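You operate a simulated robot arm through the tools that you are given. There is no shell and no other tool. Be economical: measure what you need, move in short steps, check, and stop when the job is done.

You are at the controls of a simulated two-armed robot. One attempt, no reset.

Task
Grey controller on, then hold the green truck still, switch it on, open the gate, drive to the finish.

It is judged by the outcome, as a careful person would: the job done as asked, and still so three seconds after it is handed in. It fails if anything else is knocked over, pushed out of place, dropped, spilled or broken.

Robot
Two 6-joint arms with two-finger parallel grippers on one trunk, on a base that drives. Base frame: it is fixed to the floor where the robot stands at the start and does not move with it; the origin is under the middle of the robot, x ahead of it, y to its left, z up. Units: mm, degrees, N and s.
The left shoulder is at the start at [60, 187, 1097], the right one opposite. With the tool pointing down near the work surface each hand reaches from about 100 to 600 mm from the robot's upright axis, wherever it stands, measured 20 degrees to its own side. Places, roughly: forward button [400, 0, 800]; green truck lever [500, 200, 900]; grey controller switch [600, 0, 800]; start gate [300, 400, 800]. Payload 1.57 kg a hand.
Tool frame (each hand has its own): the origin (TCP) lies between the finger pads and is the grasp point; the fingertips stand 30 mm ahead of it; z points along the fingers, y is the line along which they close. Largest opening 110 mm; finger width 24, thickness 12; the body of the gripper, 48 by 112 mm, starts 78 mm behind the TCP.
Orientation is that of the tool frame in the base frame, as [roll, pitch, yaw] about the fixed x, y, z axes, in that order (R = Rz(yaw) Ry(pitch) Rx(roll)). With the fingers straight down and closing along the base's y, the tool's x points along the base's -x, its y along +y and its z along -z.

Tools
- The arms move only by the tool apply_moves. It takes "left_deltas", "right_deltas" or both (then of equal length, played together; a hand with none holds still); each is a list of rows, each a list of 7 numbers: the shift along the tool's x, y, z in units of 300 mm (1.0 is 300 mm), then the turn, a rotation vector about the tool's x, y, z in units of 60 degrees (1.0 is 60 degrees), then the closure in counts, from 0 (fully open) to 255 (shut). In form: [[x, y, z, wx, wy, wz, claw], ...]. A call has 1 to 20 rows; each row is the pose to reach, as a shift and turn from the pose commanded when the call began, along the tool's axes at that moment. A call with a number of a shift or a turn outside -1 to 1 is refused whole. A row lasts 0.2 s, in which the tool goes at most 50 mm and 8.6 degrees; a call with a longer step from one row to the next is refused whole, and so is a gripper value outside its range. Where a pose cannot be reached the arm comes as near as it can. A force on the tool above 50 N (or 10 N above the force at the start of the call, whichever is more), or a blocked arm, ends the call early, and 0.2 s more pass. The fingers move at their own pace (about 153 mm/s each) and stop on an object; they squeeze with about 21 N. The grip force told is the motor's: it shows also when the fingers shut on nothing. Time passes only in rows, and 0.2 s behind the last, so rows that repeat a pose let the fingers close. It gives the time, the measured TCP pose, the force on the tool (base axes), the opening and the grip force at its end, in the units of the frame above (readings bear some noise), with the torque about the TCP (base axes, N m) and any sound that the robot's microphone picked up.
- Cameras (640 x 400 px; columns grow to the right, rows downward): "scene" is now at [8.4, 20.8, 1631.2]; the picture's right is [0.33, -0.95, 0.00], its down [-0.77, -0.27, -0.57] and it looks along [0.54, 0.19, -0.82] (base axes); focal length 285 px, centre (320, 200). "left" rides on the left gripper at [70, -16, -141] in its tool frame; the picture's right is [0.23, 0.97, 0.00], its down [-0.86, 0.20, -0.48] and it looks along [-0.47, 0.11, 0.88] (tool axes); focal length 222 px, centre (320, 200). "right" rides on the right gripper at [70, 16, -141] in its tool frame; the picture's right is [-0.23, 0.97, 0.00], its down [-0.86, -0.20, -0.48] and it looks along [-0.47, -0.11, 0.88] (tool axes); focal length 222 px, centre (320, 200). There is no depth. A picture from a camera that has moved, and an enlarged one, comes with that camera's place and axes in the base frame and with its lens.
- grab_frame(camera): a new picture of that camera. It takes no simulated time.
- raise_lower(by): slides the trunk up (or, below 0, down) by that many mm; the arms and the scene camera ride with it, the base frame stays. It gives what a move gives, with no picture.
- base_move(legs): drives the robot by 1 to 6 legs, each [ahead, left, turn to the left] in mm, mm and degrees, along the robot's own axes; the way and the turn of a leg run together, so that a leg with both is an arc; at most 1500 mm and 180 degrees a leg. The arms and the cameras ride along, it lands a little off, and it stops where it bumps. It gives what a move gives.
- turn_head(pan, tilt): turns the head with the scene camera to pan (to the left, within 86 degrees either way) and tilt (down, from -29 to 69), counted from straight ahead of the robot. It gives what a move gives.
- zoom(camera, box): a new picture of the part [left, top, right, bottom] of that camera's present view, enlarged. It takes no simulated time.
- finish_job(): hands the job in; it is judged then, once.

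Go step by step. Nothing tells you exact positions but the pictures and the camera data: compare them with the known pose of the tool, close in by small moves and look again before you grip or let go. The budget is 120 turns and 88 pictures, counting those below and the enlarged ones. Unless the task says otherwise, let go and move clear before handing in, and close with one line.

The tools are called after "Call:" as name(argument=value, ...) on one line, values as JSON. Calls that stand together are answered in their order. apply_moves: Moves the arms, as the interface text tells. Its arguments: {"type":"object","properties":{"left_deltas":{"type":"array"},"right_deltas":{"type":"array"}},"required":[]} The other tools are called the same way: raise_lower (by) slides the trunk up or down; base_move (legs) drives the base; turn_head (pan, tilt) turns the head that bears the scene camera; grab_frame (camera) takes a picture; zoom (camera, box) takes an enlarged picture of a part of a camera's view; finish_job () hands the job in.

At the start:

```text
time: 0.0
left_eef_pos: [443.9, 346.3, 1164.5]
left_tool_rot: [179.9, 0.0, 180.0]
left_ft_force: [-0.2, 0.2, 0.5]
left_ft_torque: [0.02, -0.02, -0.02]
left_width: 109.9
left_grip_force: 0.0
right_eef_pos: [405.9, -20.9, 1206.3]
right_tool_rot: [-180.0, 0.0, 179.9]
right_ft_force: [-0.2, -0.1, 1.0]
right_ft_torque: [-0.03, -0.02, 0.04]
right_width: 109.9
right_grip_force: 0.0
trunk travel left (down, up): [-725.0, 265.0]
robot x, y, heading: [1.2, 0.7, 0.1]
head pan, tilt: [19.0, 55.0]
```

scene: 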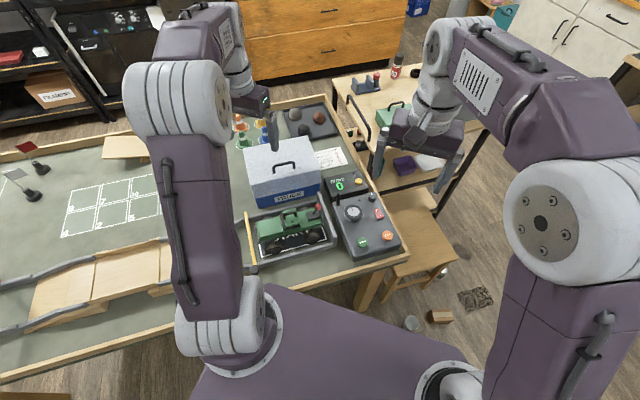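
right: 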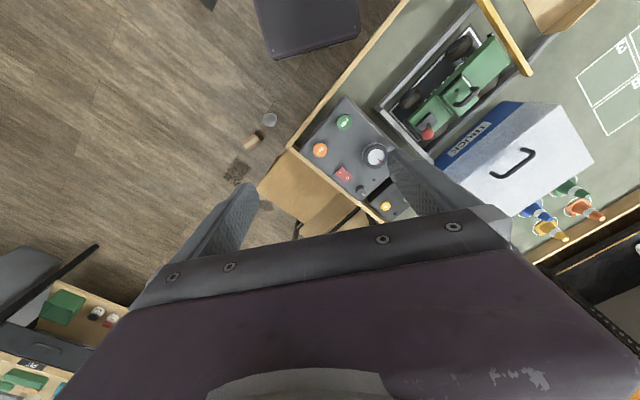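
left: 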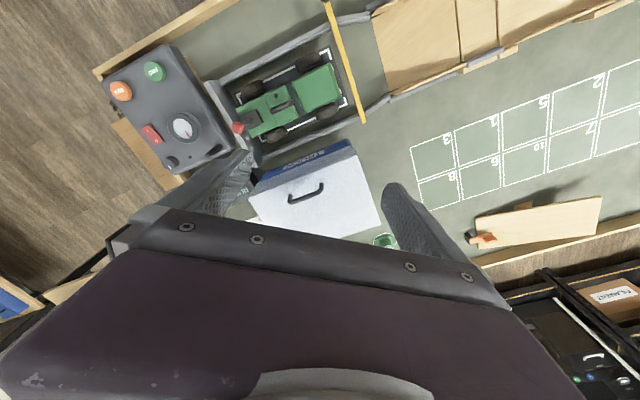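

I see a table with a grey controller (green, orange, red buttons and dial), a green truck in a bay behind a yellow gate bar, and a ramp course. I'll zoom in for details.

Call:
zoom(camera="scene", box=[230, 130, 420, 270])

Call:
zoom(camera="left", box=[90, 0, 390, 190])

Call:
zoom(camera="scene", box=[0, 120, 260, 340])

```text
2.86 times, centred on (325, 200) of scene
camera zoom: at [8.4, 20.8, 1631.2], right [0.33, -0.95, 0.0], down [-0.77, -0.27, -0.57], along [0.54, 0.19, -0.82], focal length 815 px, centre (306, 200)
```

zoom: 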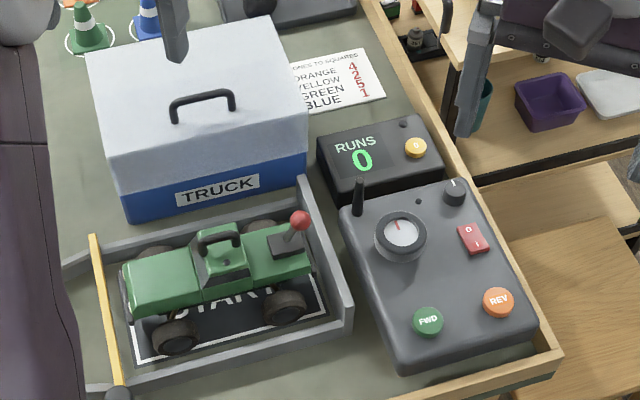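

```text
2.11 times, centred on (240, 95) of left
camera zoom: at [373.8, 329.5, 1306.1], right [-0.23, 0.97, 0.0], down [0.86, 0.2, 0.48], along [0.47, 0.11, -0.88], focal length 468 px, centre (488, 421)
```

zoom: 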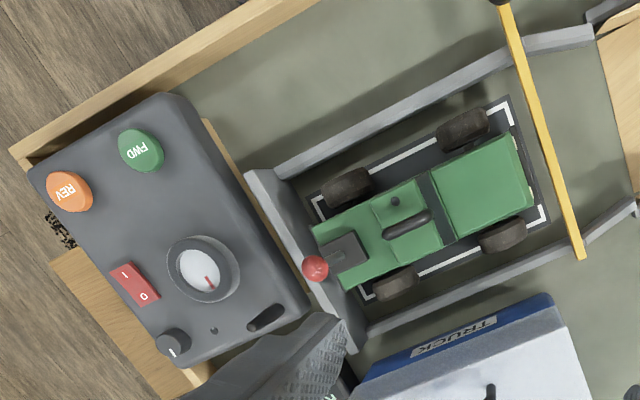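

```text
1.82 times, centred on (130, 230) of scene
camera zoom: at [8.4, 20.8, 1631.2], right [0.33, -0.95, 0.0], down [-0.77, -0.27, -0.57], along [0.54, 0.19, -0.82], focal length 519 px, centre (666, 146)
```

zoom: 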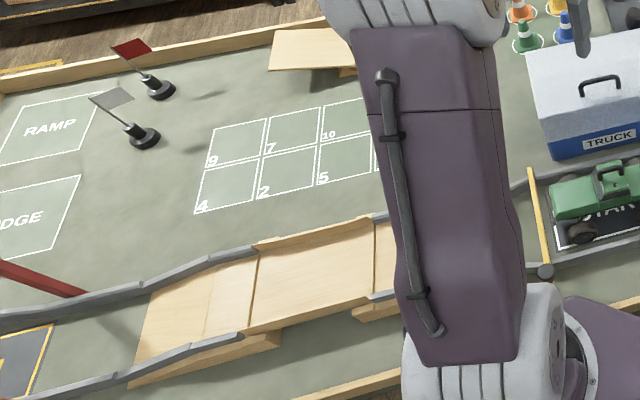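

The controller sits around (430–560, 0–30, 825), the truck lever ball around (487,196,867), and the gate bar runs from a pivot (256,318) to a tip (428,440). I'll look at the rest of the course and then at close-ups.

Call:
turn_head(pan=60, tilt=40)

Call:
grab_frame(camera="scene")

Call:
zoom(camera="right", box=[290, 60, 530, 230])

Call:
zoom(camera="left", box=[300, 0, 420, 140])

```text
time: 1.1
left_eef_pos: [440.9, 348.0, 1163.7]
left_tool_rot: [179.9, 0.0, 180.0]
left_ft_force: [-0.2, -0.4, -0.3]
left_ft_torque: [0.0, -0.02, 0.02]
left_width: 110.1
left_grip_force: 0.0
right_eef_pos: [406.1, -20.7, 1205.9]
right_tool_rot: [180.0, 0.0, 179.9]
right_ft_force: [0.0, 0.2, 0.1]
right_ft_torque: [0.01, -0.02, 0.0]
right_width: 109.9
right_grip_force: 0.1
trunk travel left (down, up): [-725.0, 265.0]
robot x, y, heading: [-0.4, -1.0, -0.3]
head pan, tilt: [60.0, 40.0]
```

```text
81 pictures are left
camera scene: at [-17.3, 70.9, 1651.8], right [0.87, -0.5, 0.0], down [-0.32, -0.56, -0.77], along [0.38, 0.66, -0.64], focal length 285 px, centre (320, 200)
```

scene: 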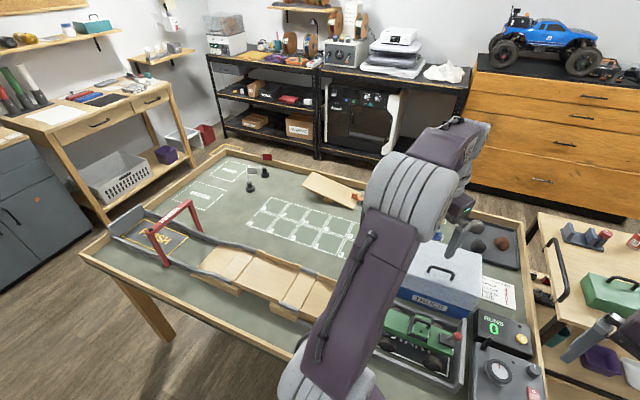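

```text
2.35 times, centred on (410, 145) of right
camera zoom: at [335.3, -5.8, 1347.8], right [0.23, 0.97, 0.0], down [0.85, -0.2, 0.48], along [0.47, -0.11, -0.88], focal length 523 px, centre (108, 329)
```

zoom: 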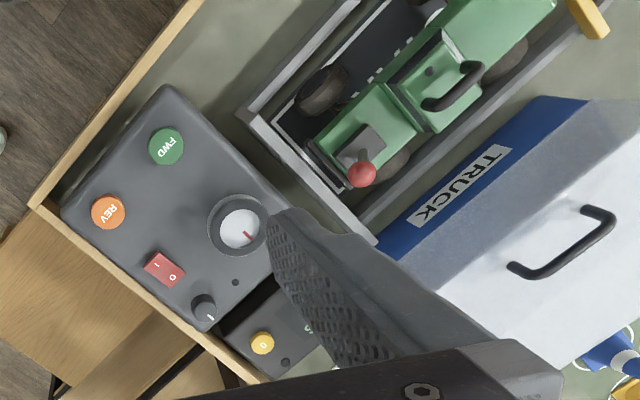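

```text
2.86 times, centred on (360, 70) of left
camera zoom: at [373.8, 329.5, 1306.1], right [-0.23, 0.97, 0.0], down [0.86, 0.2, 0.48], along [0.47, 0.11, -0.88], focal length 635 px, centre (206, 571)
```

zoom: 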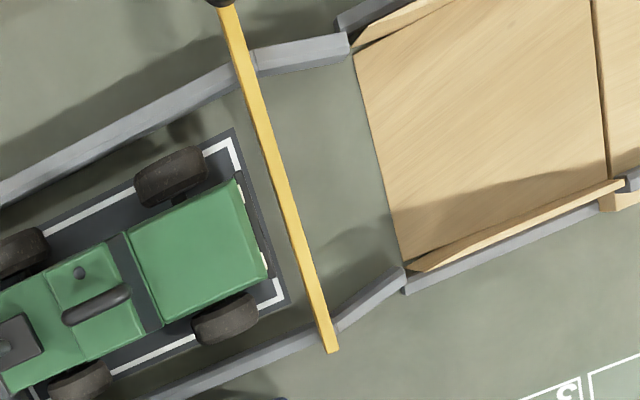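

The route ahead of the truck runs over a ramp and bridge to a finish square under a red arch. I start with the controller: right hand closed, brought above the red rocker for a close look.

Call:
apply_moves(right_deltas=[[-0.058, 0.008, 0.1, 0, 0, 0, 255], [-0.117, 0.017, 0.2, 0, 0, 0, 255], [-0.175, 0.025, 0.3, 0, 0, 0, 255], [-0.233, 0.033, 0.4, 0, 0, 0, 255], [-0.292, 0.042, 0.5, 0, 0, 0, 255], [-0.35, 0.05, 0.6, 0, 0, 0, 255], [-0.408, 0.058, 0.7, 0, 0, 0, 255], [-0.408, 0.058, 0.8, 0, 0, 0, 255], [-0.408, 0.058, 0.85, 0, 0, 0, 255]])

Call:
grab_frame(camera="right")

Call:
turn_head(pan=10, tilt=55)

Call:
grab_frame(camera="scene")

```text
time: 3.1
left_eef_pos: [442.5, 348.4, 1164.8]
left_tool_rot: [-180.0, -0.1, -180.0]
left_ft_force: [0.7, 0.0, -0.2]
left_ft_torque: [0.03, -0.01, 0.02]
left_width: 109.6
left_grip_force: 0.2
right_eef_pos: [527.3, -4.6, 948.6]
right_tool_rot: [179.9, 0.0, 179.9]
right_ft_force: [0.1, 0.2, 0.3]
right_ft_torque: [0.0, 0.0, 0.03]
right_width: 0.1
right_grip_force: 20.8
trunk travel left (down, up): [-725.0, 265.0]
robot x, y, heading: [-2.5, 2.2, 0.3]
head pan, tilt: [60.0, 40.0]
```

```text
78 pictures are left
camera right: at [457.6, 10.7, 1091.7], right [0.23, 0.97, 0.0], down [0.86, -0.2, 0.48], along [0.47, -0.11, -0.88], focal length 222 px, centre (320, 200)
```

right: 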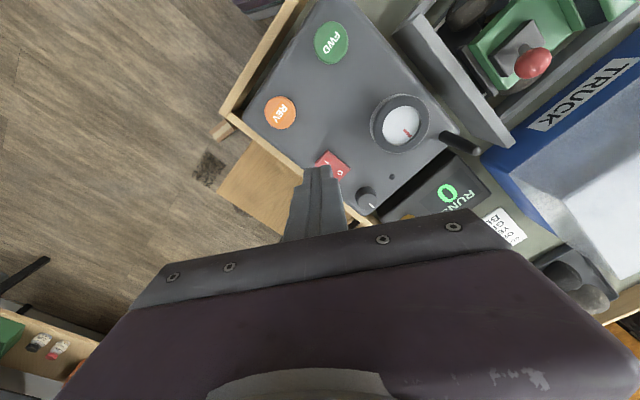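

```text
time: 4.3
left_eef_pos: [443.1, 347.1, 1164.7]
left_tool_rot: [180.0, 0.0, 179.9]
left_ft_force: [0.3, 0.7, 0.4]
left_ft_torque: [0.0, 0.01, 0.0]
left_width: 110.1
left_grip_force: 0.0
right_eef_pos: [527.2, -5.7, 950.5]
right_tool_rot: [-180.0, 0.0, 179.9]
right_ft_force: [0.3, -0.2, -0.7]
right_ft_torque: [-0.03, 0.01, 0.03]
right_width: 0.1
right_grip_force: 21.3
trunk travel left (down, up): [-725.0, 265.0]
robot x, y, heading: [-0.1, -0.5, 0.3]
head pan, tilt: [10.0, 55.0]
```

```text
77 pictures are left
camera scene: at [11.3, 10.0, 1631.2], right [0.17, -0.98, 0.0], down [-0.81, -0.14, -0.57], along [0.56, 0.1, -0.82], focal length 285 px, centre (320, 200)
```

scene: 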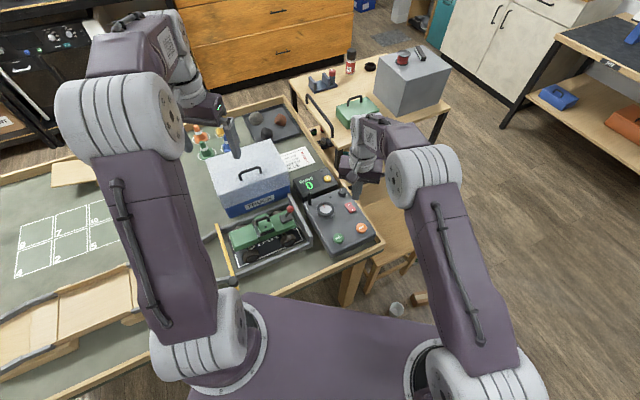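

Call:
zoom(camera="right", box=[250, 80, 450, 220])

Call:
zoom(camera="scene", box=[290, 170, 390, 260])

```text
2.86 times, centred on (350, 150) of right
camera zoom: at [457.5, 10.8, 1092.2], right [0.23, 0.97, 0.0], down [0.86, -0.2, 0.48], along [0.47, -0.11, -0.88], focal length 635 px, centre (234, 343)
```

zoom: 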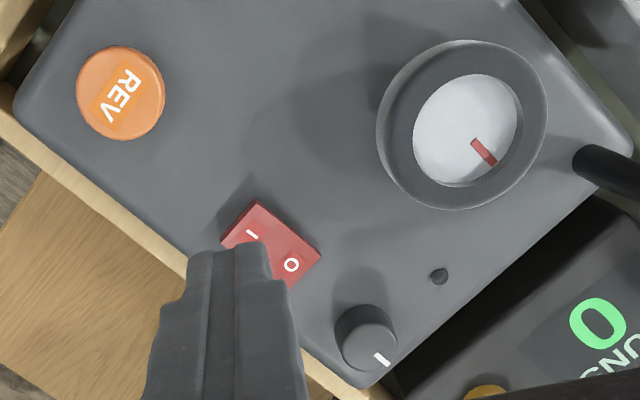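

```text
4.44 times, centred on (340, 215) of scene
camera zoom: at [11.3, 10.0, 1631.2], right [0.17, -0.98, 0.0], down [-0.81, -0.14, -0.57], along [0.56, 0.1, -0.82], focal length 1268 px, centre (231, 133)
```

zoom: 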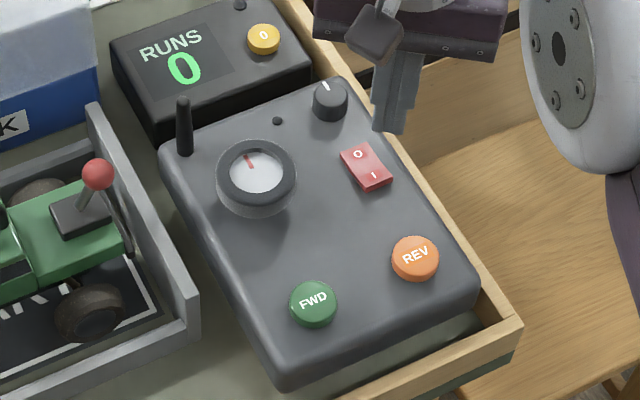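

The rocker's "I" end is near (546,-5,~817) and its "O" end is deeper now, so it is off. I lower the closed fingertips to just above the "I" end and check.

Call:
apply_moves(right_deltas=[[-0.053, -0.004, 0.1, 0, 0, 0, 255], [-0.053, -0.004, 0.2, 0, 0, 0, 255], [-0.053, -0.004, 0.28, 0, 0, 0, 255]])

Call:
zoom(camera="right", box=[250, 80, 450, 220])

Call:
zoom(camera="scene", box=[290, 170, 390, 260])

```text
time: 5.1
left_eef_pos: [442.8, 347.7, 1165.4]
left_tool_rot: [179.9, 0.1, -179.9]
left_ft_force: [-0.8, -0.4, 0.0]
left_ft_torque: [-0.01, 0.03, -0.03]
left_width: 109.9
left_grip_force: 0.1
right_eef_pos: [544.0, -6.3, 866.7]
right_tool_rot: [-179.9, -0.1, 179.9]
right_ft_force: [-0.2, 0.0, -0.6]
right_ft_torque: [0.0, 0.0, -0.02]
right_width: 0.0
right_grip_force: 21.0
trunk travel left (down, up): [-725.0, 265.0]
robot x, y, heading: [-0.4, 1.7, 0.2]
head pan, tilt: [10.0, 55.0]
```

```text
2.86 times, centred on (350, 150) of right
camera zoom: at [473.1, 9.9, 1008.7], right [0.23, 0.97, 0.0], down [0.85, -0.2, 0.48], along [0.47, -0.11, -0.88], focal length 635 px, centre (234, 343)
```

zoom: 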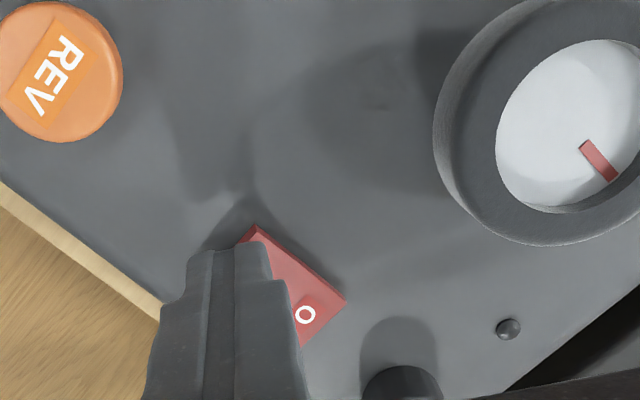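

```text
4.44 times, centred on (340, 215) of scene
camera zoom: at [11.2, 9.9, 1631.2], right [0.17, -0.98, 0.0], down [-0.81, -0.14, -0.57], along [0.56, 0.1, -0.82], focal length 1268 px, centre (231, 133)
```

zoom: 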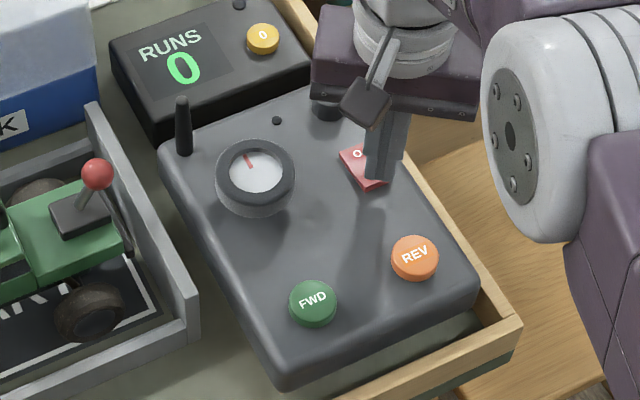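

The fingertip is lined up over the "I" half. I press down in small steps.

Call:
apply_moves(right_deltas=[[0, 0, 0.03, 0, 0, 0, 255], [0, 0, 0.045, 0, 0, 0, 255], [0, 0, 0.055, 0, 0, 0, 255]])

Call:
zoom(camera="right", box=[250, 80, 450, 220])

```text
time: 5.9
left_eef_pos: [440.3, 347.3, 1165.5]
left_tool_rot: [180.0, 0.2, -180.0]
left_ft_force: [-0.7, 0.0, 0.5]
left_ft_torque: [0.0, 0.02, -0.02]
left_width: 110.1
left_grip_force: 0.1
right_eef_pos: [543.5, -5.1, 850.8]
right_tool_rot: [180.0, 0.1, 179.9]
right_ft_force: [-1.2, -1.5, 7.7]
right_ft_torque: [-0.01, -0.06, 0.02]
right_width: 0.0
right_grip_force: 20.5
trunk travel left (down, up): [-725.0, 265.0]
robot x, y, heading: [0.4, -0.8, -0.0]
head pan, tilt: [10.0, 55.0]
```

```text
2.86 times, centred on (350, 150) of right
camera zoom: at [472.4, 9.8, 993.7], right [0.23, 0.97, 0.0], down [0.85, -0.2, 0.48], along [0.47, -0.11, -0.88], focal length 635 px, centre (234, 343)
```

zoom: 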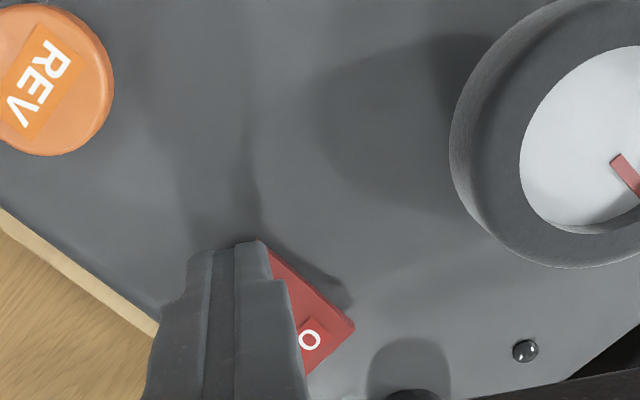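

Contact with 7.7 N. I keep pressing a little.

Call:
apply_moves(right_deltas=[[0, 0, 0.006, 0, 0, 0, 255], [0, 0, 0.012, 0, 0, 0, 255]])

Call:
zoom(camera="right", box=[250, 80, 450, 220])

```text
time: 6.5
left_eef_pos: [438.7, 346.8, 1167.0]
left_tool_rot: [-180.0, 0.2, -180.0]
left_ft_force: [-0.6, 0.3, -0.2]
left_ft_torque: [0.0, -0.02, -0.01]
left_width: 110.0
left_grip_force: 0.1
right_eef_pos: [542.8, -5.5, 851.1]
right_tool_rot: [179.8, 0.5, 179.9]
right_ft_force: [-1.0, -4.2, 32.5]
right_ft_torque: [0.25, -0.33, -0.01]
right_width: 0.0
right_grip_force: 21.3
trunk travel left (down, up): [-725.0, 265.0]
robot x, y, heading: [1.0, 3.1, 0.1]
head pan, tilt: [10.0, 55.0]
```

```text
2.86 times, centred on (350, 150) of right
camera zoom: at [471.3, 9.6, 992.8], right [0.23, 0.97, 0.0], down [0.85, -0.2, 0.49], along [0.47, -0.11, -0.87], focal length 635 px, centre (234, 343)
```

zoom: 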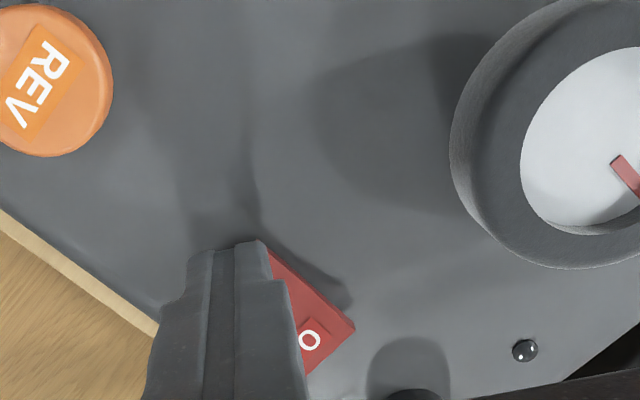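

Firm contact. I lift and look at the rocker.

Call:
apply_moves(right_deltas=[[0, 0, -0.1, 0, 0, 0, 255], [0.1, 0, -0.2, 0, 0, 0, 255]])

Call:
zoom(camera="right", box=[250, 30, 450, 170])

Call:
zoom(camera="scene", box=[290, 170, 390, 260])

```text
time: 7.1
left_eef_pos: [439.9, 347.5, 1165.1]
left_tool_rot: [179.9, 0.2, 180.0]
left_ft_force: [-0.4, 0.0, 1.2]
left_ft_torque: [0.01, -0.04, -0.03]
left_width: 109.8
left_grip_force: 0.1
right_eef_pos: [510.2, -6.6, 908.5]
right_tool_rot: [180.0, 0.1, 179.9]
right_ft_force: [0.3, -0.3, 1.1]
right_ft_torque: [0.02, 0.0, -0.02]
right_width: 0.0
right_grip_force: 21.1
trunk travel left (down, up): [-725.0, 265.0]
robot x, y, heading: [-2.7, 5.2, -0.1]
head pan, tilt: [10.0, 55.0]
```

```text
2.86 times, centred on (350, 100) of right
camera zoom: at [440.2, 10.1, 1049.8], right [0.23, 0.97, 0.0], down [0.85, -0.2, 0.48], along [0.47, -0.11, -0.88], focal length 635 px, centre (234, 486)
```

zoom: 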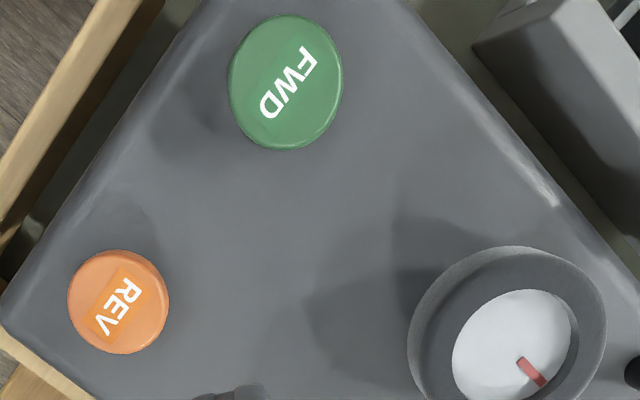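

```text
4.44 times, centred on (340, 215) of scene
camera zoom: at [6.5, 9.8, 1631.0], right [0.17, -0.98, 0.0], down [-0.81, -0.14, -0.58], along [0.57, 0.1, -0.82], focal length 1268 px, centre (231, 133)
```

zoom: 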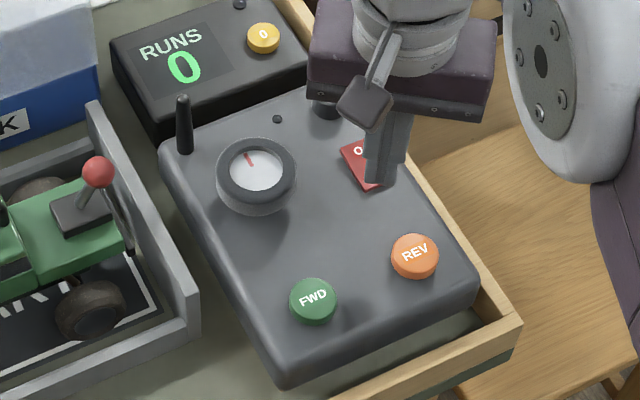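

Call:
apply_moves(right_deltas=[[0.0, -0.1, -0.1, 0, 0, 0, 255], [-0.06, -0.2, -0.2, 0, 0, 0, 255]])

Call:
zoom(camera="right", box=[300, 60, 500, 200])

Call:
zoom(camera="scene", box=[290, 170, 390, 260])

```text
time: 7.7
left_eef_pos: [441.6, 346.0, 1164.6]
left_tool_rot: [179.9, 0.0, -180.0]
left_ft_force: [0.0, -0.6, -0.2]
left_ft_torque: [0.01, 0.02, -0.02]
left_width: 110.0
left_grip_force: 0.1
right_eef_pos: [530.3, -66.3, 966.6]
right_tool_rot: [179.9, 0.0, 179.9]
right_ft_force: [0.6, 0.2, 0.3]
right_ft_torque: [0.0, -0.04, -0.03]
right_width: 0.0
right_grip_force: 21.5
trunk travel left (down, up): [-725.0, 265.0]
robot x, y, heading: [-0.2, -0.8, -0.1]
head pan, tilt: [10.0, 55.0]
```

```text
2.86 times, centred on (400, 130) of right
camera zoom: at [460.1, -50.6, 1108.8], right [0.23, 0.97, 0.0], down [0.86, -0.2, 0.48], along [0.47, -0.11, -0.88], focal length 635 px, centre (91, 400)
```

zoom: 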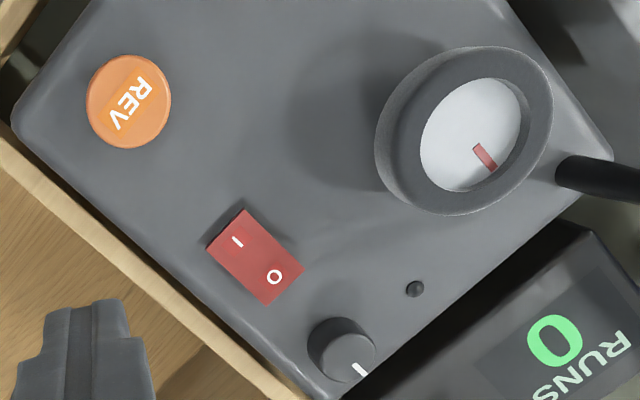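

```text
4.44 times, centred on (340, 215) of scene
camera zoom: at [10.1, 8.5, 1631.1], right [0.17, -0.98, 0.0], down [-0.81, -0.14, -0.57], along [0.57, 0.1, -0.82], focal length 1268 px, centre (231, 133)
```

zoom: 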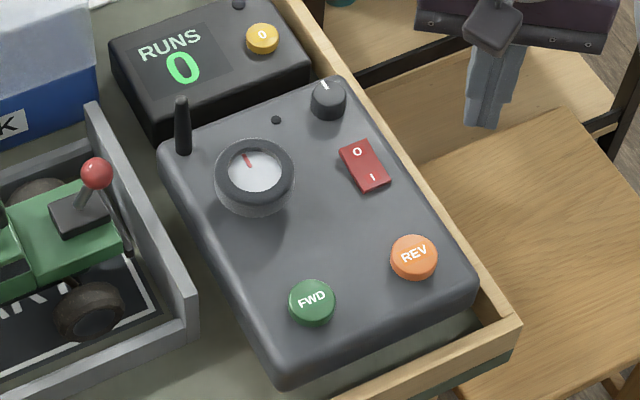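

Call:
zoom(camera="right", box=[355, 120, 425, 170])

Call:
zoom(camera="scene", box=[340, 185, 390, 220])

```text
8.00 times, centred on (390, 145) of right
camera zoom: at [460.1, -50.6, 1108.8], right [0.23, 0.97, 0.0], down [0.86, -0.2, 0.48], along [0.47, -0.11, -0.88], focal length 1777 px, centre (-240, 640)
```

zoom: 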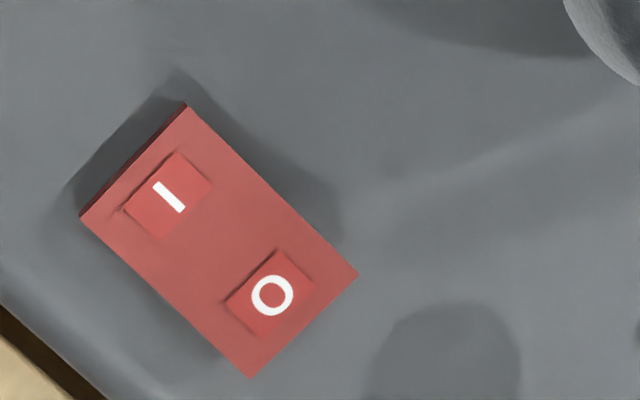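

```text
11.43 times, centred on (365, 202) of scene
camera zoom: at [10.1, 8.5, 1631.1], right [0.17, -0.98, 0.0], down [-0.81, -0.14, -0.57], along [0.57, 0.1, -0.82], focal length 3260 px, centre (-194, 171)
```

zoom: 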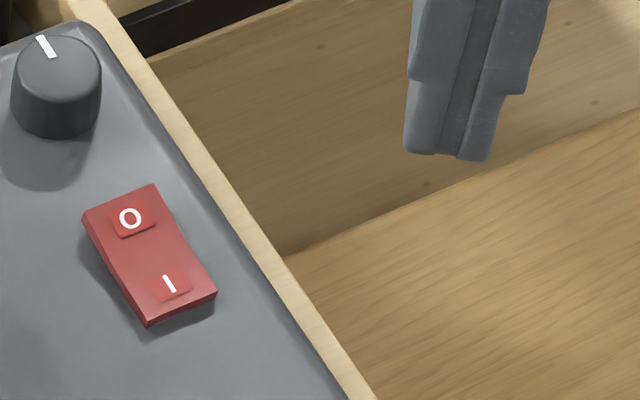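

Call:
zoom(camera="scene", box=[325, 185, 385, 225])

Call:
zoom(camera="right", box=[420, 70, 520, 190])

```text
10.00 times, centred on (355, 205) of scene
camera zoom: at [10.1, 8.5, 1631.1], right [0.17, -0.98, 0.0], down [-0.81, -0.14, -0.57], along [0.57, 0.1, -0.82], focal length 2853 px, centre (-30, 150)
```

zoom: 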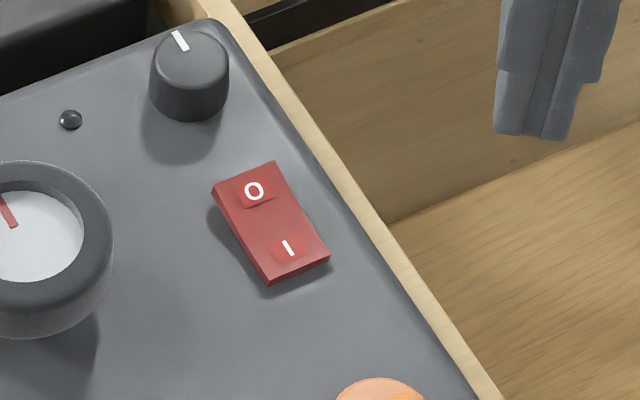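

```text
3.33 times, centred on (470, 130) of right
camera zoom: at [460.1, -50.6, 1108.8], right [0.23, 0.97, 0.0], down [0.86, -0.2, 0.48], along [0.47, -0.11, -0.88], focal length 740 px, centre (-180, 433)
```

zoom: 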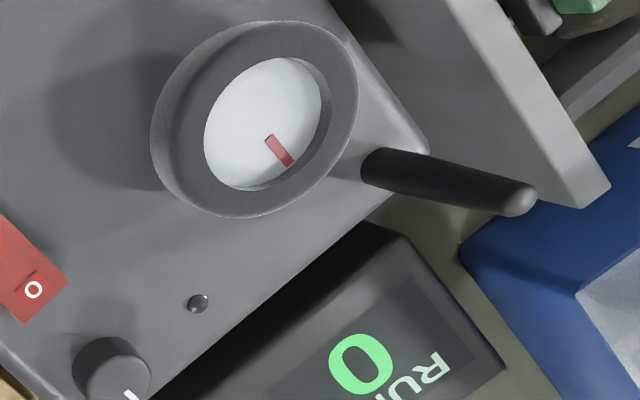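

The rocker's "I"–"O" marks moved consistent with it now being pressed to "I". Next I lift the right hand clear and check the space around the base before turning the robot left, so both hands reach the truck.

Call:
apply_moves(right_deltas=[[0.1, 0, -0.12, 0, 0, 0, 255], [0.2, 0, -0.24, 0, 0, 0, 255], [0.3, 0, -0.36, 0, 0, 0, 255], [0.4, 0, -0.48, 0, 0, 0, 255], [0.4, 0, -0.6, 0, 0, 0, 255], [0.4, 0, -0.7, 0, 0, 0, 255]])

Call:
turn_head(pan=20, tilt=69)

Call:
grab_frame(camera="scene")

```text
time: 9.1
left_eef_pos: [442.7, 347.3, 1164.0]
left_tool_rot: [-180.0, 0.0, 180.0]
left_ft_force: [-0.6, -0.9, -0.1]
left_ft_torque: [0.0, 0.01, -0.01]
left_width: 110.0
left_grip_force: 0.0
right_eef_pos: [411.7, -66.2, 1178.0]
right_tool_rot: [-180.0, 0.0, 179.9]
right_ft_force: [-1.2, 0.4, -0.9]
right_ft_torque: [0.01, 0.01, -0.02]
right_width: 0.1
right_grip_force: 21.1
trunk travel left (down, up): [-725.0, 265.0]
robot x, y, heading: [-2.2, -2.5, 0.2]
head pan, tilt: [10.0, 55.0]
```

```text
time: 9.8
left_eef_pos: [442.7, 348.3, 1165.2]
left_tool_rot: [180.0, -0.1, -180.0]
left_ft_force: [0.9, 0.1, 0.2]
left_ft_torque: [0.02, 0.02, 0.02]
left_width: 109.8
left_grip_force: 0.2
right_eef_pos: [412.6, -65.8, 1176.6]
right_tool_rot: [-179.9, -0.1, 179.9]
right_ft_force: [0.0, -0.1, 0.9]
right_ft_torque: [0.02, 0.05, -0.03]
right_width: 0.0
right_grip_force: 21.2
trunk travel left (down, up): [-725.0, 265.0]
robot x, y, heading: [6.4, 2.7, 0.1]
head pan, tilt: [20.0, 68.8]
```

```text
62 pictures are left
camera scene: at [-7.5, 16.4, 1615.8], right [0.34, -0.94, 0.0], down [-0.88, -0.32, -0.36], along [0.34, 0.12, -0.93], focal length 285 px, centre (320, 200)
```

scene: 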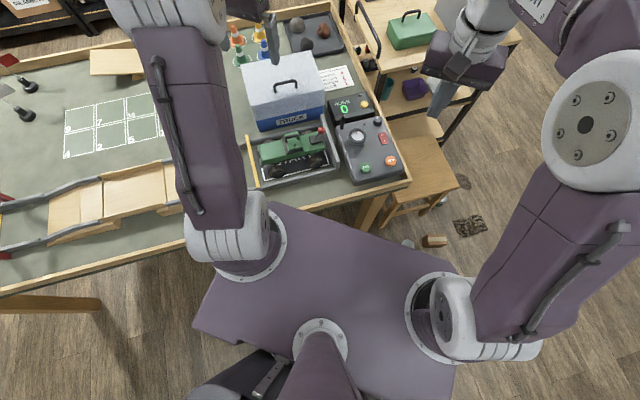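

The shoulder deck sits above table height, and turning in place looks free. I turn left in two small legs.

Call:
base_move(legs=[[0, 0, 12], [0, 0, 12]])

Call:
turn_head(pan=5, tilt=58)

Call:
grab_frame(camera="scene")

Call:
grab_frame(camera="right")

```text
time: 11.8
left_eef_pos: [263.5, 496.9, 1163.0]
left_tool_rot: [-179.9, -0.1, -156.1]
left_ft_force: [0.8, -0.1, -0.1]
left_ft_torque: [0.02, 0.0, -0.01]
left_width: 109.8
left_grip_force: 0.0
right_eef_pos: [404.8, 106.8, 1176.9]
right_tool_rot: [179.9, 0.0, -156.1]
right_ft_force: [-0.3, 0.4, -0.2]
right_ft_torque: [0.0, 0.02, 0.03]
right_width: 0.0
right_grip_force: 21.2
trunk travel left (down, up): [-725.0, 265.0]
robot x, y, heading: [3.5, -2.3, 23.6]
head pan, tilt: [20.0, 68.8]
```

```text
time: 12.5
left_eef_pos: [263.0, 497.2, 1165.2]
left_tool_rot: [180.0, 0.0, -156.1]
left_ft_force: [-0.6, -0.5, 0.8]
left_ft_torque: [-0.03, 0.02, -0.01]
left_width: 110.0
left_grip_force: 0.1
right_eef_pos: [403.3, 106.3, 1177.6]
right_tool_rot: [180.0, 0.0, -156.1]
right_ft_force: [-0.4, 0.7, -0.8]
right_ft_torque: [0.0, 0.01, 0.02]
right_width: 0.0
right_grip_force: 21.1
trunk travel left (down, up): [-725.0, 265.0]
robot x, y, heading: [-2.6, 1.0, 24.0]
head pan, tilt: [5.0, 58.0]
```

```text
61 pictures are left
camera scene: at [5.3, 6.5, 1627.4], right [0.48, -0.88, 0.0], down [-0.74, -0.41, -0.53], along [0.46, 0.26, -0.85], focal length 285 px, centre (320, 200)
```

scene: 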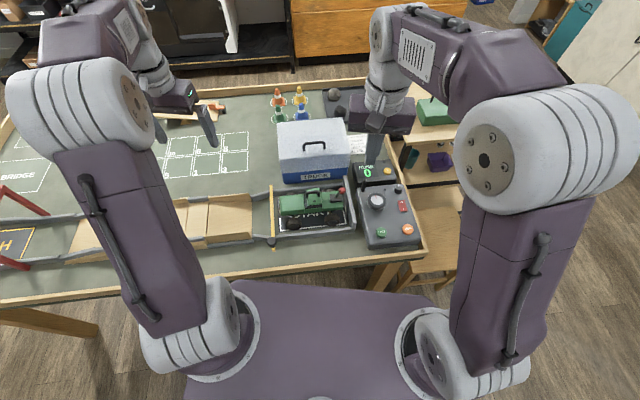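

```text
60 pictures are left
camera right: at [332.3, 93.5, 1319.0], right [-0.19, 0.98, 0.0], down [0.86, 0.16, 0.48], along [0.47, 0.09, -0.88], focal length 222 px, centre (320, 200)
```

right: 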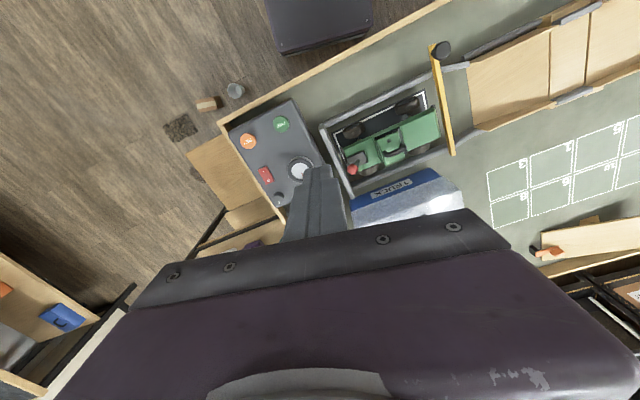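

Call:
zoom(camera="scene", box=[255, 170, 365, 255])

Call:
zoom(camera="right", box=[310, 30, 480, 210])

```text
4.71 times, centred on (310, 212) of scene
camera zoom: at [5.3, 6.5, 1627.4], right [0.48, -0.88, 0.0], down [-0.74, -0.41, -0.53], along [0.46, 0.26, -0.85], focal length 1342 px, centre (367, 141)
```

zoom: 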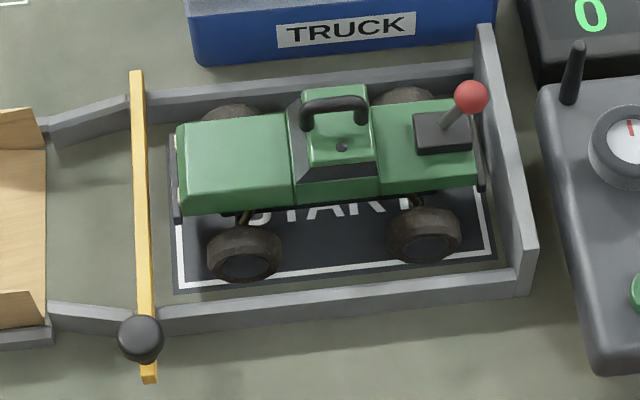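

```text
2.22 times, centred on (395, 120) of right
camera zoom: at [332.3, 93.5, 1319.0], right [-0.19, 0.98, 0.0], down [0.86, 0.16, 0.48], along [0.47, 0.09, -0.88], focal length 494 px, centre (153, 378)
```

zoom: 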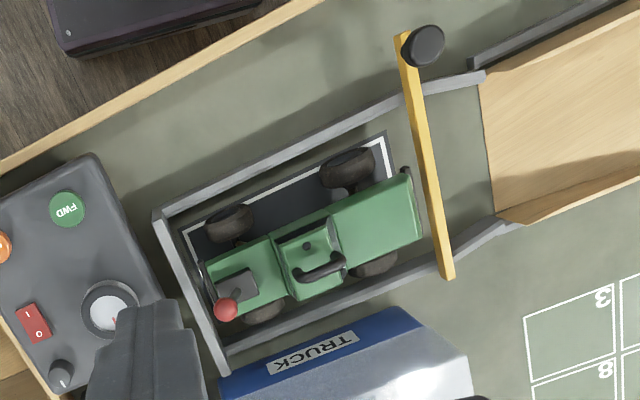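

The lever leans rearward with a red ball, the black handle runs along the truck's roof, and the gate is a yellow boom with a black post or knob at its near end. I bring the left hand over the roof handle, turning it to close across the truck, and move the right hand aside.

Call:
apply_moves(left_deltas=[[-0.026, -0.114, 0.02, 0, 0, 0.1125, 130], [-0.052, -0.229, 0.05, 0, 0, 0.225, 130], [-0.079, -0.343, 0.1, 0, 0, 0.3375, 130], [-0.105, -0.457, 0.16, 0, 0, 0.45, 130], [-0.131, -0.572, 0.23, 0, 0, 0.5625, 130], [-0.157, -0.686, 0.3, 0, 0, 0.675, 130], [-0.184, -0.8, 0.38, 0, 0, 0.7875, 130], [-0.21, -0.915, 0.45, 0, 0, 0.9, 130]], right_deltas=[[-0.006, -0.06, 0.04, 0, 0, 0, 255], [-0.012, -0.12, 0.08, 0, 0, 0, 255], [-0.018, -0.18, 0.12, 0, 0, 0, 255], [-0.023, -0.24, 0.16, 0, 0, 0, 255], [-0.029, -0.3, 0.2, 0, 0, 0, 255], [-0.035, -0.36, 0.25, 0, 0, 0, 255], [-0.041, -0.386, 0.3, 0, 0, 0, 255], [-0.047, -0.386, 0.333, 0, 0, 0, 255]])

Call:
grab_frame(camera="left")

Call:
grab_frame(camera="scene")

```text
time: 14.3
left_eef_pos: [434.1, 273.0, 1027.0]
left_tool_rot: [179.9, -0.1, 149.8]
left_ft_force: [-0.1, 0.8, -0.2]
left_ft_torque: [0.0, 0.01, 0.01]
left_width: 53.6
left_grip_force: 0.1
right_eef_pos: [462.3, 5.3, 1076.4]
right_tool_rot: [180.0, -0.1, -156.1]
right_ft_force: [0.4, 0.1, -0.3]
right_ft_torque: [0.0, -0.02, 0.02]
right_width: 0.1
right_grip_force: 21.0
trunk travel left (down, up): [-725.0, 265.0]
robot x, y, heading: [-0.9, 0.7, 23.9]
head pan, tilt: [5.0, 58.0]
```

```text
57 pictures are left
camera left: at [366.3, 291.7, 1170.3], right [0.29, 0.96, 0.0], down [0.84, -0.26, 0.48], along [0.46, -0.14, -0.88], focal length 222 px, centre (320, 200)
```

left: 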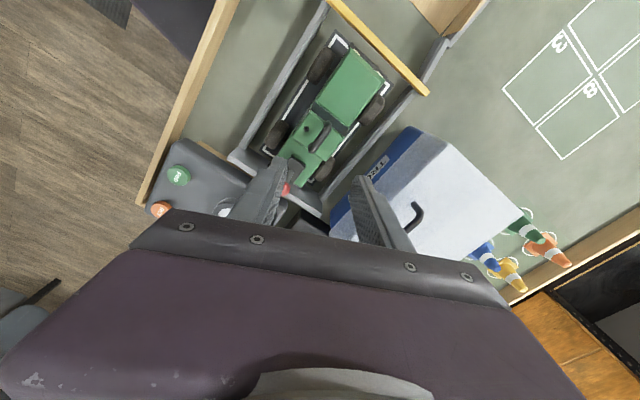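

```text
56 pictures are left
camera scene: at [7.4, 5.7, 1627.5], right [0.48, -0.88, 0.0], down [-0.74, -0.41, -0.53], along [0.46, 0.26, -0.85], focal length 285 px, centre (320, 200)
```

scene: 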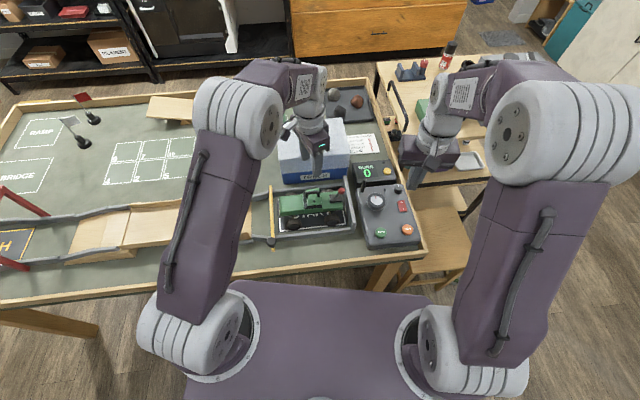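

Call:
zoom(camera="left", box=[220, 0, 440, 200])

Call:
zoom(camera="scene", box=[255, 170, 365, 255])

```text
2.00 times, centred on (330, 100) of left
camera zoom: at [366.3, 291.7, 1170.3], right [0.29, 0.96, 0.0], down [0.84, -0.26, 0.48], along [0.46, -0.14, -0.88], focal length 444 px, centre (300, 400)
```

zoom: 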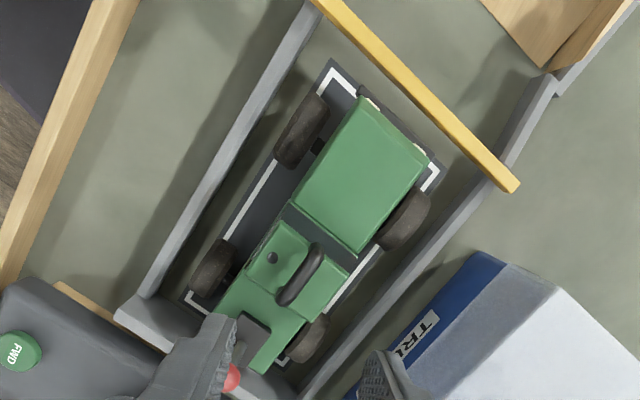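

```text
4.71 times, centred on (310, 212) of scene
camera zoom: at [7.4, 5.7, 1627.5], right [0.48, -0.88, 0.0], down [-0.74, -0.41, -0.53], along [0.46, 0.26, -0.85], focal length 1342 px, centre (367, 141)
```

zoom: 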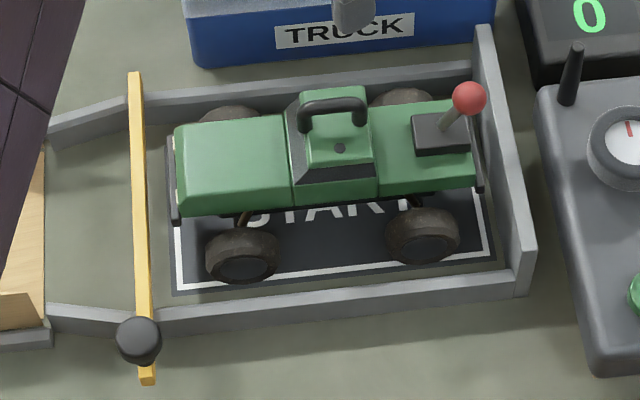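

The handle top is about (431,272,872), aligned at ~127°. I turn the left hand another 23° and descend to just above it for a check.

Call:
apply_moves(left_deltas=[[0.003, -0.004, 0.08, 0, 0, 0.13, 130], [0.007, -0.008, 0.16, 0, 0, 0.26, 130], [0.007, -0.008, 0.25, 0, 0, 0.39, 130], [0.007, -0.008, 0.34, 0, 0, 0.39, 130]])

Call:
grab_frame(camera="left")

Call:
zoom(camera="scene", box=[255, 170, 365, 255])

```text
time: 15.3
left_eef_pos: [429.8, 271.7, 927.0]
left_tool_rot: [-180.0, -0.1, 126.4]
left_ft_force: [0.1, -0.2, -0.6]
left_ft_torque: [-0.01, 0.05, -0.02]
left_width: 54.2
left_grip_force: 0.1
right_eef_pos: [463.3, 7.2, 1077.0]
right_tool_rot: [180.0, 0.0, -156.1]
right_ft_force: [-0.6, 0.4, -0.5]
right_ft_torque: [0.02, 0.03, 0.01]
right_width: 0.1
right_grip_force: 21.0
trunk travel left (down, up): [-725.0, 265.0]
robot x, y, heading: [2.2, 2.9, 24.1]
head pan, tilt: [5.0, 58.0]
```

```text
53 pictures are left
camera left: at [376.8, 315.8, 1068.8], right [0.65, 0.76, 0.0], down [0.67, -0.57, 0.48], along [0.36, -0.31, -0.88], focal length 222 px, centre (320, 200)
```

left: 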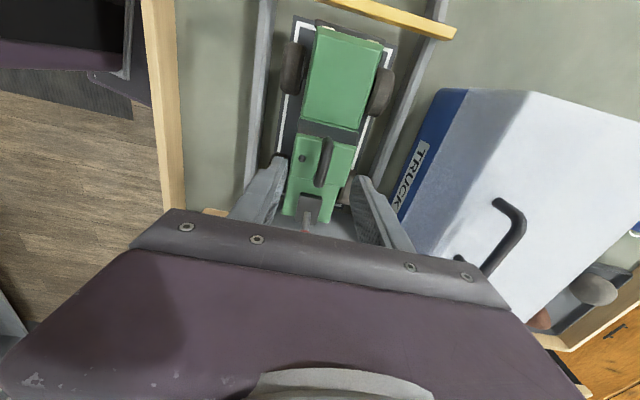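

```text
4.71 times, centred on (310, 212) of scene
camera zoom: at [6.6, 6.6, 1627.5], right [0.48, -0.88, 0.0], down [-0.74, -0.41, -0.53], along [0.46, 0.26, -0.85], focal length 1342 px, centre (367, 141)
```

zoom: 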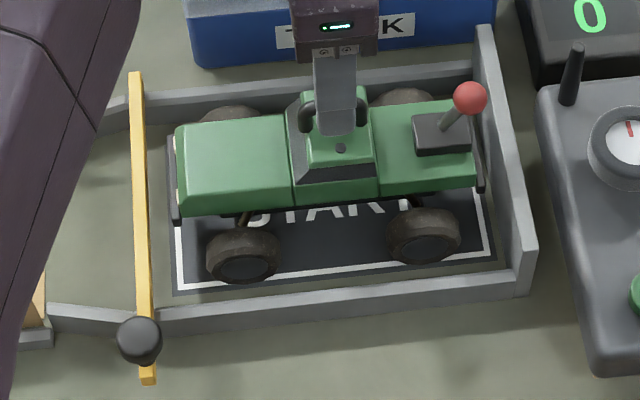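

Well aligned over the handle. I descend to straddle it and close the fingers.

Call:
apply_moves(left_deltas=[[0, 0, 0.05, 0, 0, 0, 130], [0, 0, 0.1, 0, 0, 0, 130], [0, 0, 0.14, 0, 0, 0, 130]])

Call:
zoom(camera="scene", box=[255, 170, 365, 255])

Call:
zoom(camera="left", box=[220, 60, 420, 240])

```text
time: 16.1
left_eef_pos: [429.9, 269.5, 885.3]
left_tool_rot: [180.0, 0.0, 126.5]
left_ft_force: [-1.1, 0.3, -0.4]
left_ft_torque: [0.04, 0.02, -0.02]
left_width: 53.9
left_grip_force: 0.1
right_eef_pos: [461.6, 6.5, 1077.4]
right_tool_rot: [180.0, 0.0, -156.1]
right_ft_force: [-0.3, -0.8, -0.2]
right_ft_torque: [-0.04, 0.0, 0.0]
right_width: 0.0
right_grip_force: 21.4
trunk travel left (down, up): [-725.0, 265.0]
robot x, y, heading: [1.0, 1.0, 24.3]
head pan, tilt: [5.0, 58.0]
```

```text
4.71 times, centred on (310, 212) of scene
camera zoom: at [5.6, 6.3, 1627.5], right [0.48, -0.88, 0.0], down [-0.74, -0.41, -0.53], along [0.46, 0.26, -0.85], focal length 1342 px, centre (367, 141)
```

zoom: 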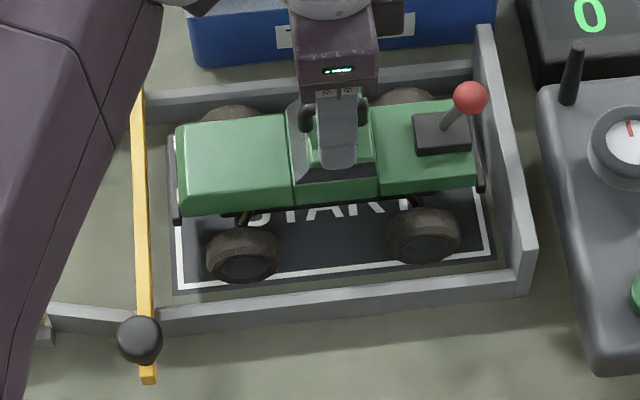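

```text
2.22 times, centred on (320, 150) of left
camera zoom: at [376.3, 315.3, 1027.2], right [0.65, 0.76, 0.0], down [0.67, -0.57, 0.48], along [0.36, -0.31, -0.88], focal length 494 px, centre (320, 311)
```

zoom: 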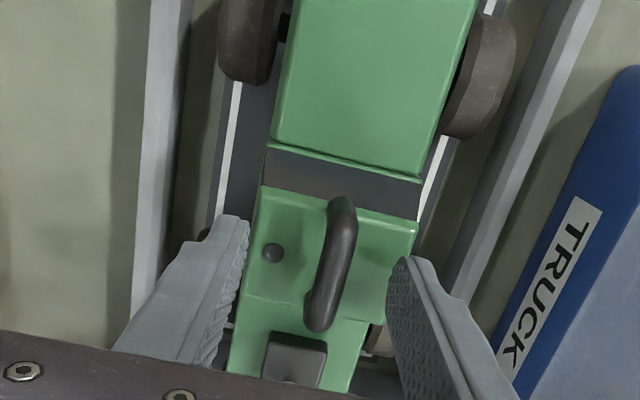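

The fingers straddle the handle. I nudge 2 mm and close gently.

Call:
apply_moves(left_deltas=[[0, 0.007, 0, 0, 0, 0, 130], [0, 0.007, 0, 0, 0, 0, 200], [0, 0.007, 0, 0, 0, 0, 255], [0, 0.007, 0, 0, 0, 0, 255]])

Call:
zoom(camera="left", box=[220, 60, 420, 240])

Call:
zoom(camera="scene", box=[255, 170, 365, 255])

```text
time: 17.1
left_eef_pos: [432.0, 271.7, 885.0]
left_tool_rot: [-180.0, 0.0, 126.5]
left_ft_force: [2.7, 1.8, 0.6]
left_ft_torque: [-0.03, -0.13, -0.02]
left_width: 10.9
left_grip_force: 21.0
right_eef_pos: [462.7, 6.2, 1076.4]
right_tool_rot: [180.0, 0.0, -156.2]
right_ft_force: [0.9, -0.2, -0.2]
right_ft_torque: [0.03, -0.01, -0.01]
right_width: 0.1
right_grip_force: 21.3
trunk travel left (down, up): [-725.0, 265.0]
robot x, y, heading: [-3.4, -0.0, 23.9]
head pan, tilt: [5.0, 58.0]
```

```text
2.22 times, centred on (320, 150) of left
camera zoom: at [378.5, 316.9, 1027.1], right [0.65, 0.76, 0.0], down [0.67, -0.57, 0.48], along [0.37, -0.31, -0.88], focal length 494 px, centre (320, 311)
```

zoom: 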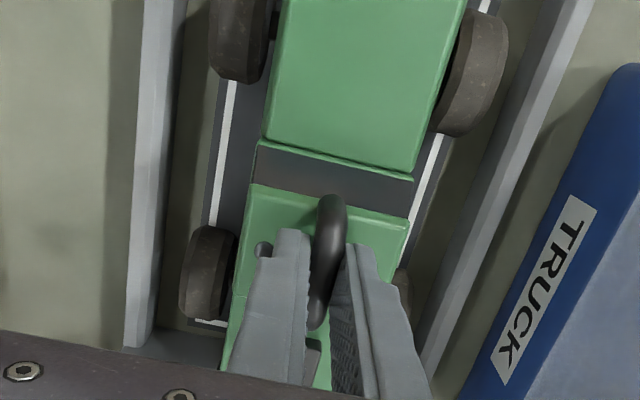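

```text
4.71 times, centred on (310, 212) of scene
camera zoom: at [6.2, 6.7, 1627.5], right [0.48, -0.88, 0.0], down [-0.74, -0.41, -0.53], along [0.46, 0.26, -0.85], focal length 1342 px, centre (367, 141)
```

zoom: 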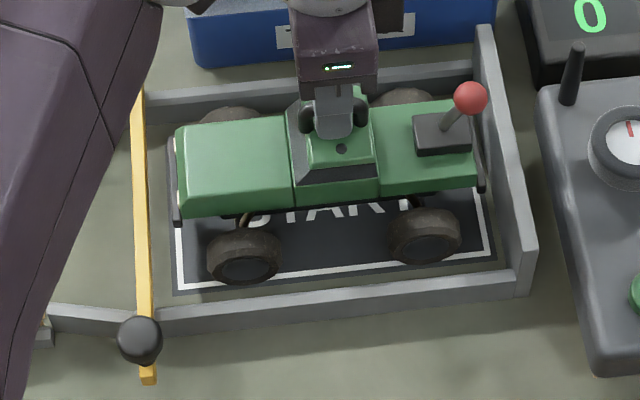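

The truck handle is held (10.9 mm opening, 21 N). Now I turn the right hand so that its body stays rearward and bring it toward the lever from behind.

Call:
apply_moves(right_deltas=[[-0.03, 0.03, 0.02, 0, 0, -0.14, 255], [-0.07, 0.07, 0.04, 0, 0, -0.28, 255], [-0.11, 0.11, 0.06, 0, 0, -0.42, 255], [-0.15, 0.15, 0.08, 0, 0, -0.56, 255], [-0.2, 0.2, 0.11, 0, 0, -0.7, 255], [-0.243, 0.235, 0.133, 0, 0, -0.84, 255]])

Call:
grab_frame(camera="scene")

```text
time: 18.5
left_eef_pos: [431.1, 271.7, 885.9]
left_tool_rot: [-180.0, 0.0, 126.6]
left_ft_force: [3.2, 1.7, 2.3]
left_ft_torque: [0.0, -0.11, -0.01]
left_width: 10.9
left_grip_force: 21.3
right_eef_pos: [501.3, 101.7, 1036.9]
right_tool_rot: [-180.0, 0.0, -105.5]
right_ft_force: [0.8, 0.3, -0.1]
right_ft_torque: [0.04, -0.02, 0.03]
right_width: 0.0
right_grip_force: 21.0
trunk travel left (down, up): [-725.0, 265.0]
robot x, y, heading: [-1.4, -2.3, 23.8]
head pan, tilt: [5.0, 58.0]
```

```text
47 pictures are left
camera scene: at [6.2, 6.9, 1627.5], right [0.48, -0.88, 0.0], down [-0.74, -0.41, -0.53], along [0.46, 0.26, -0.85], focal length 285 px, centre (320, 200)
```

scene: 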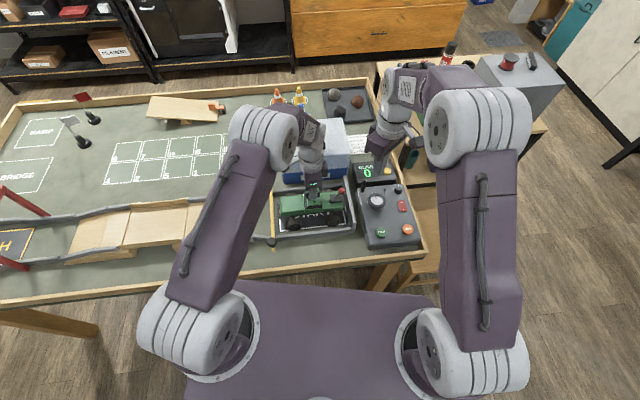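

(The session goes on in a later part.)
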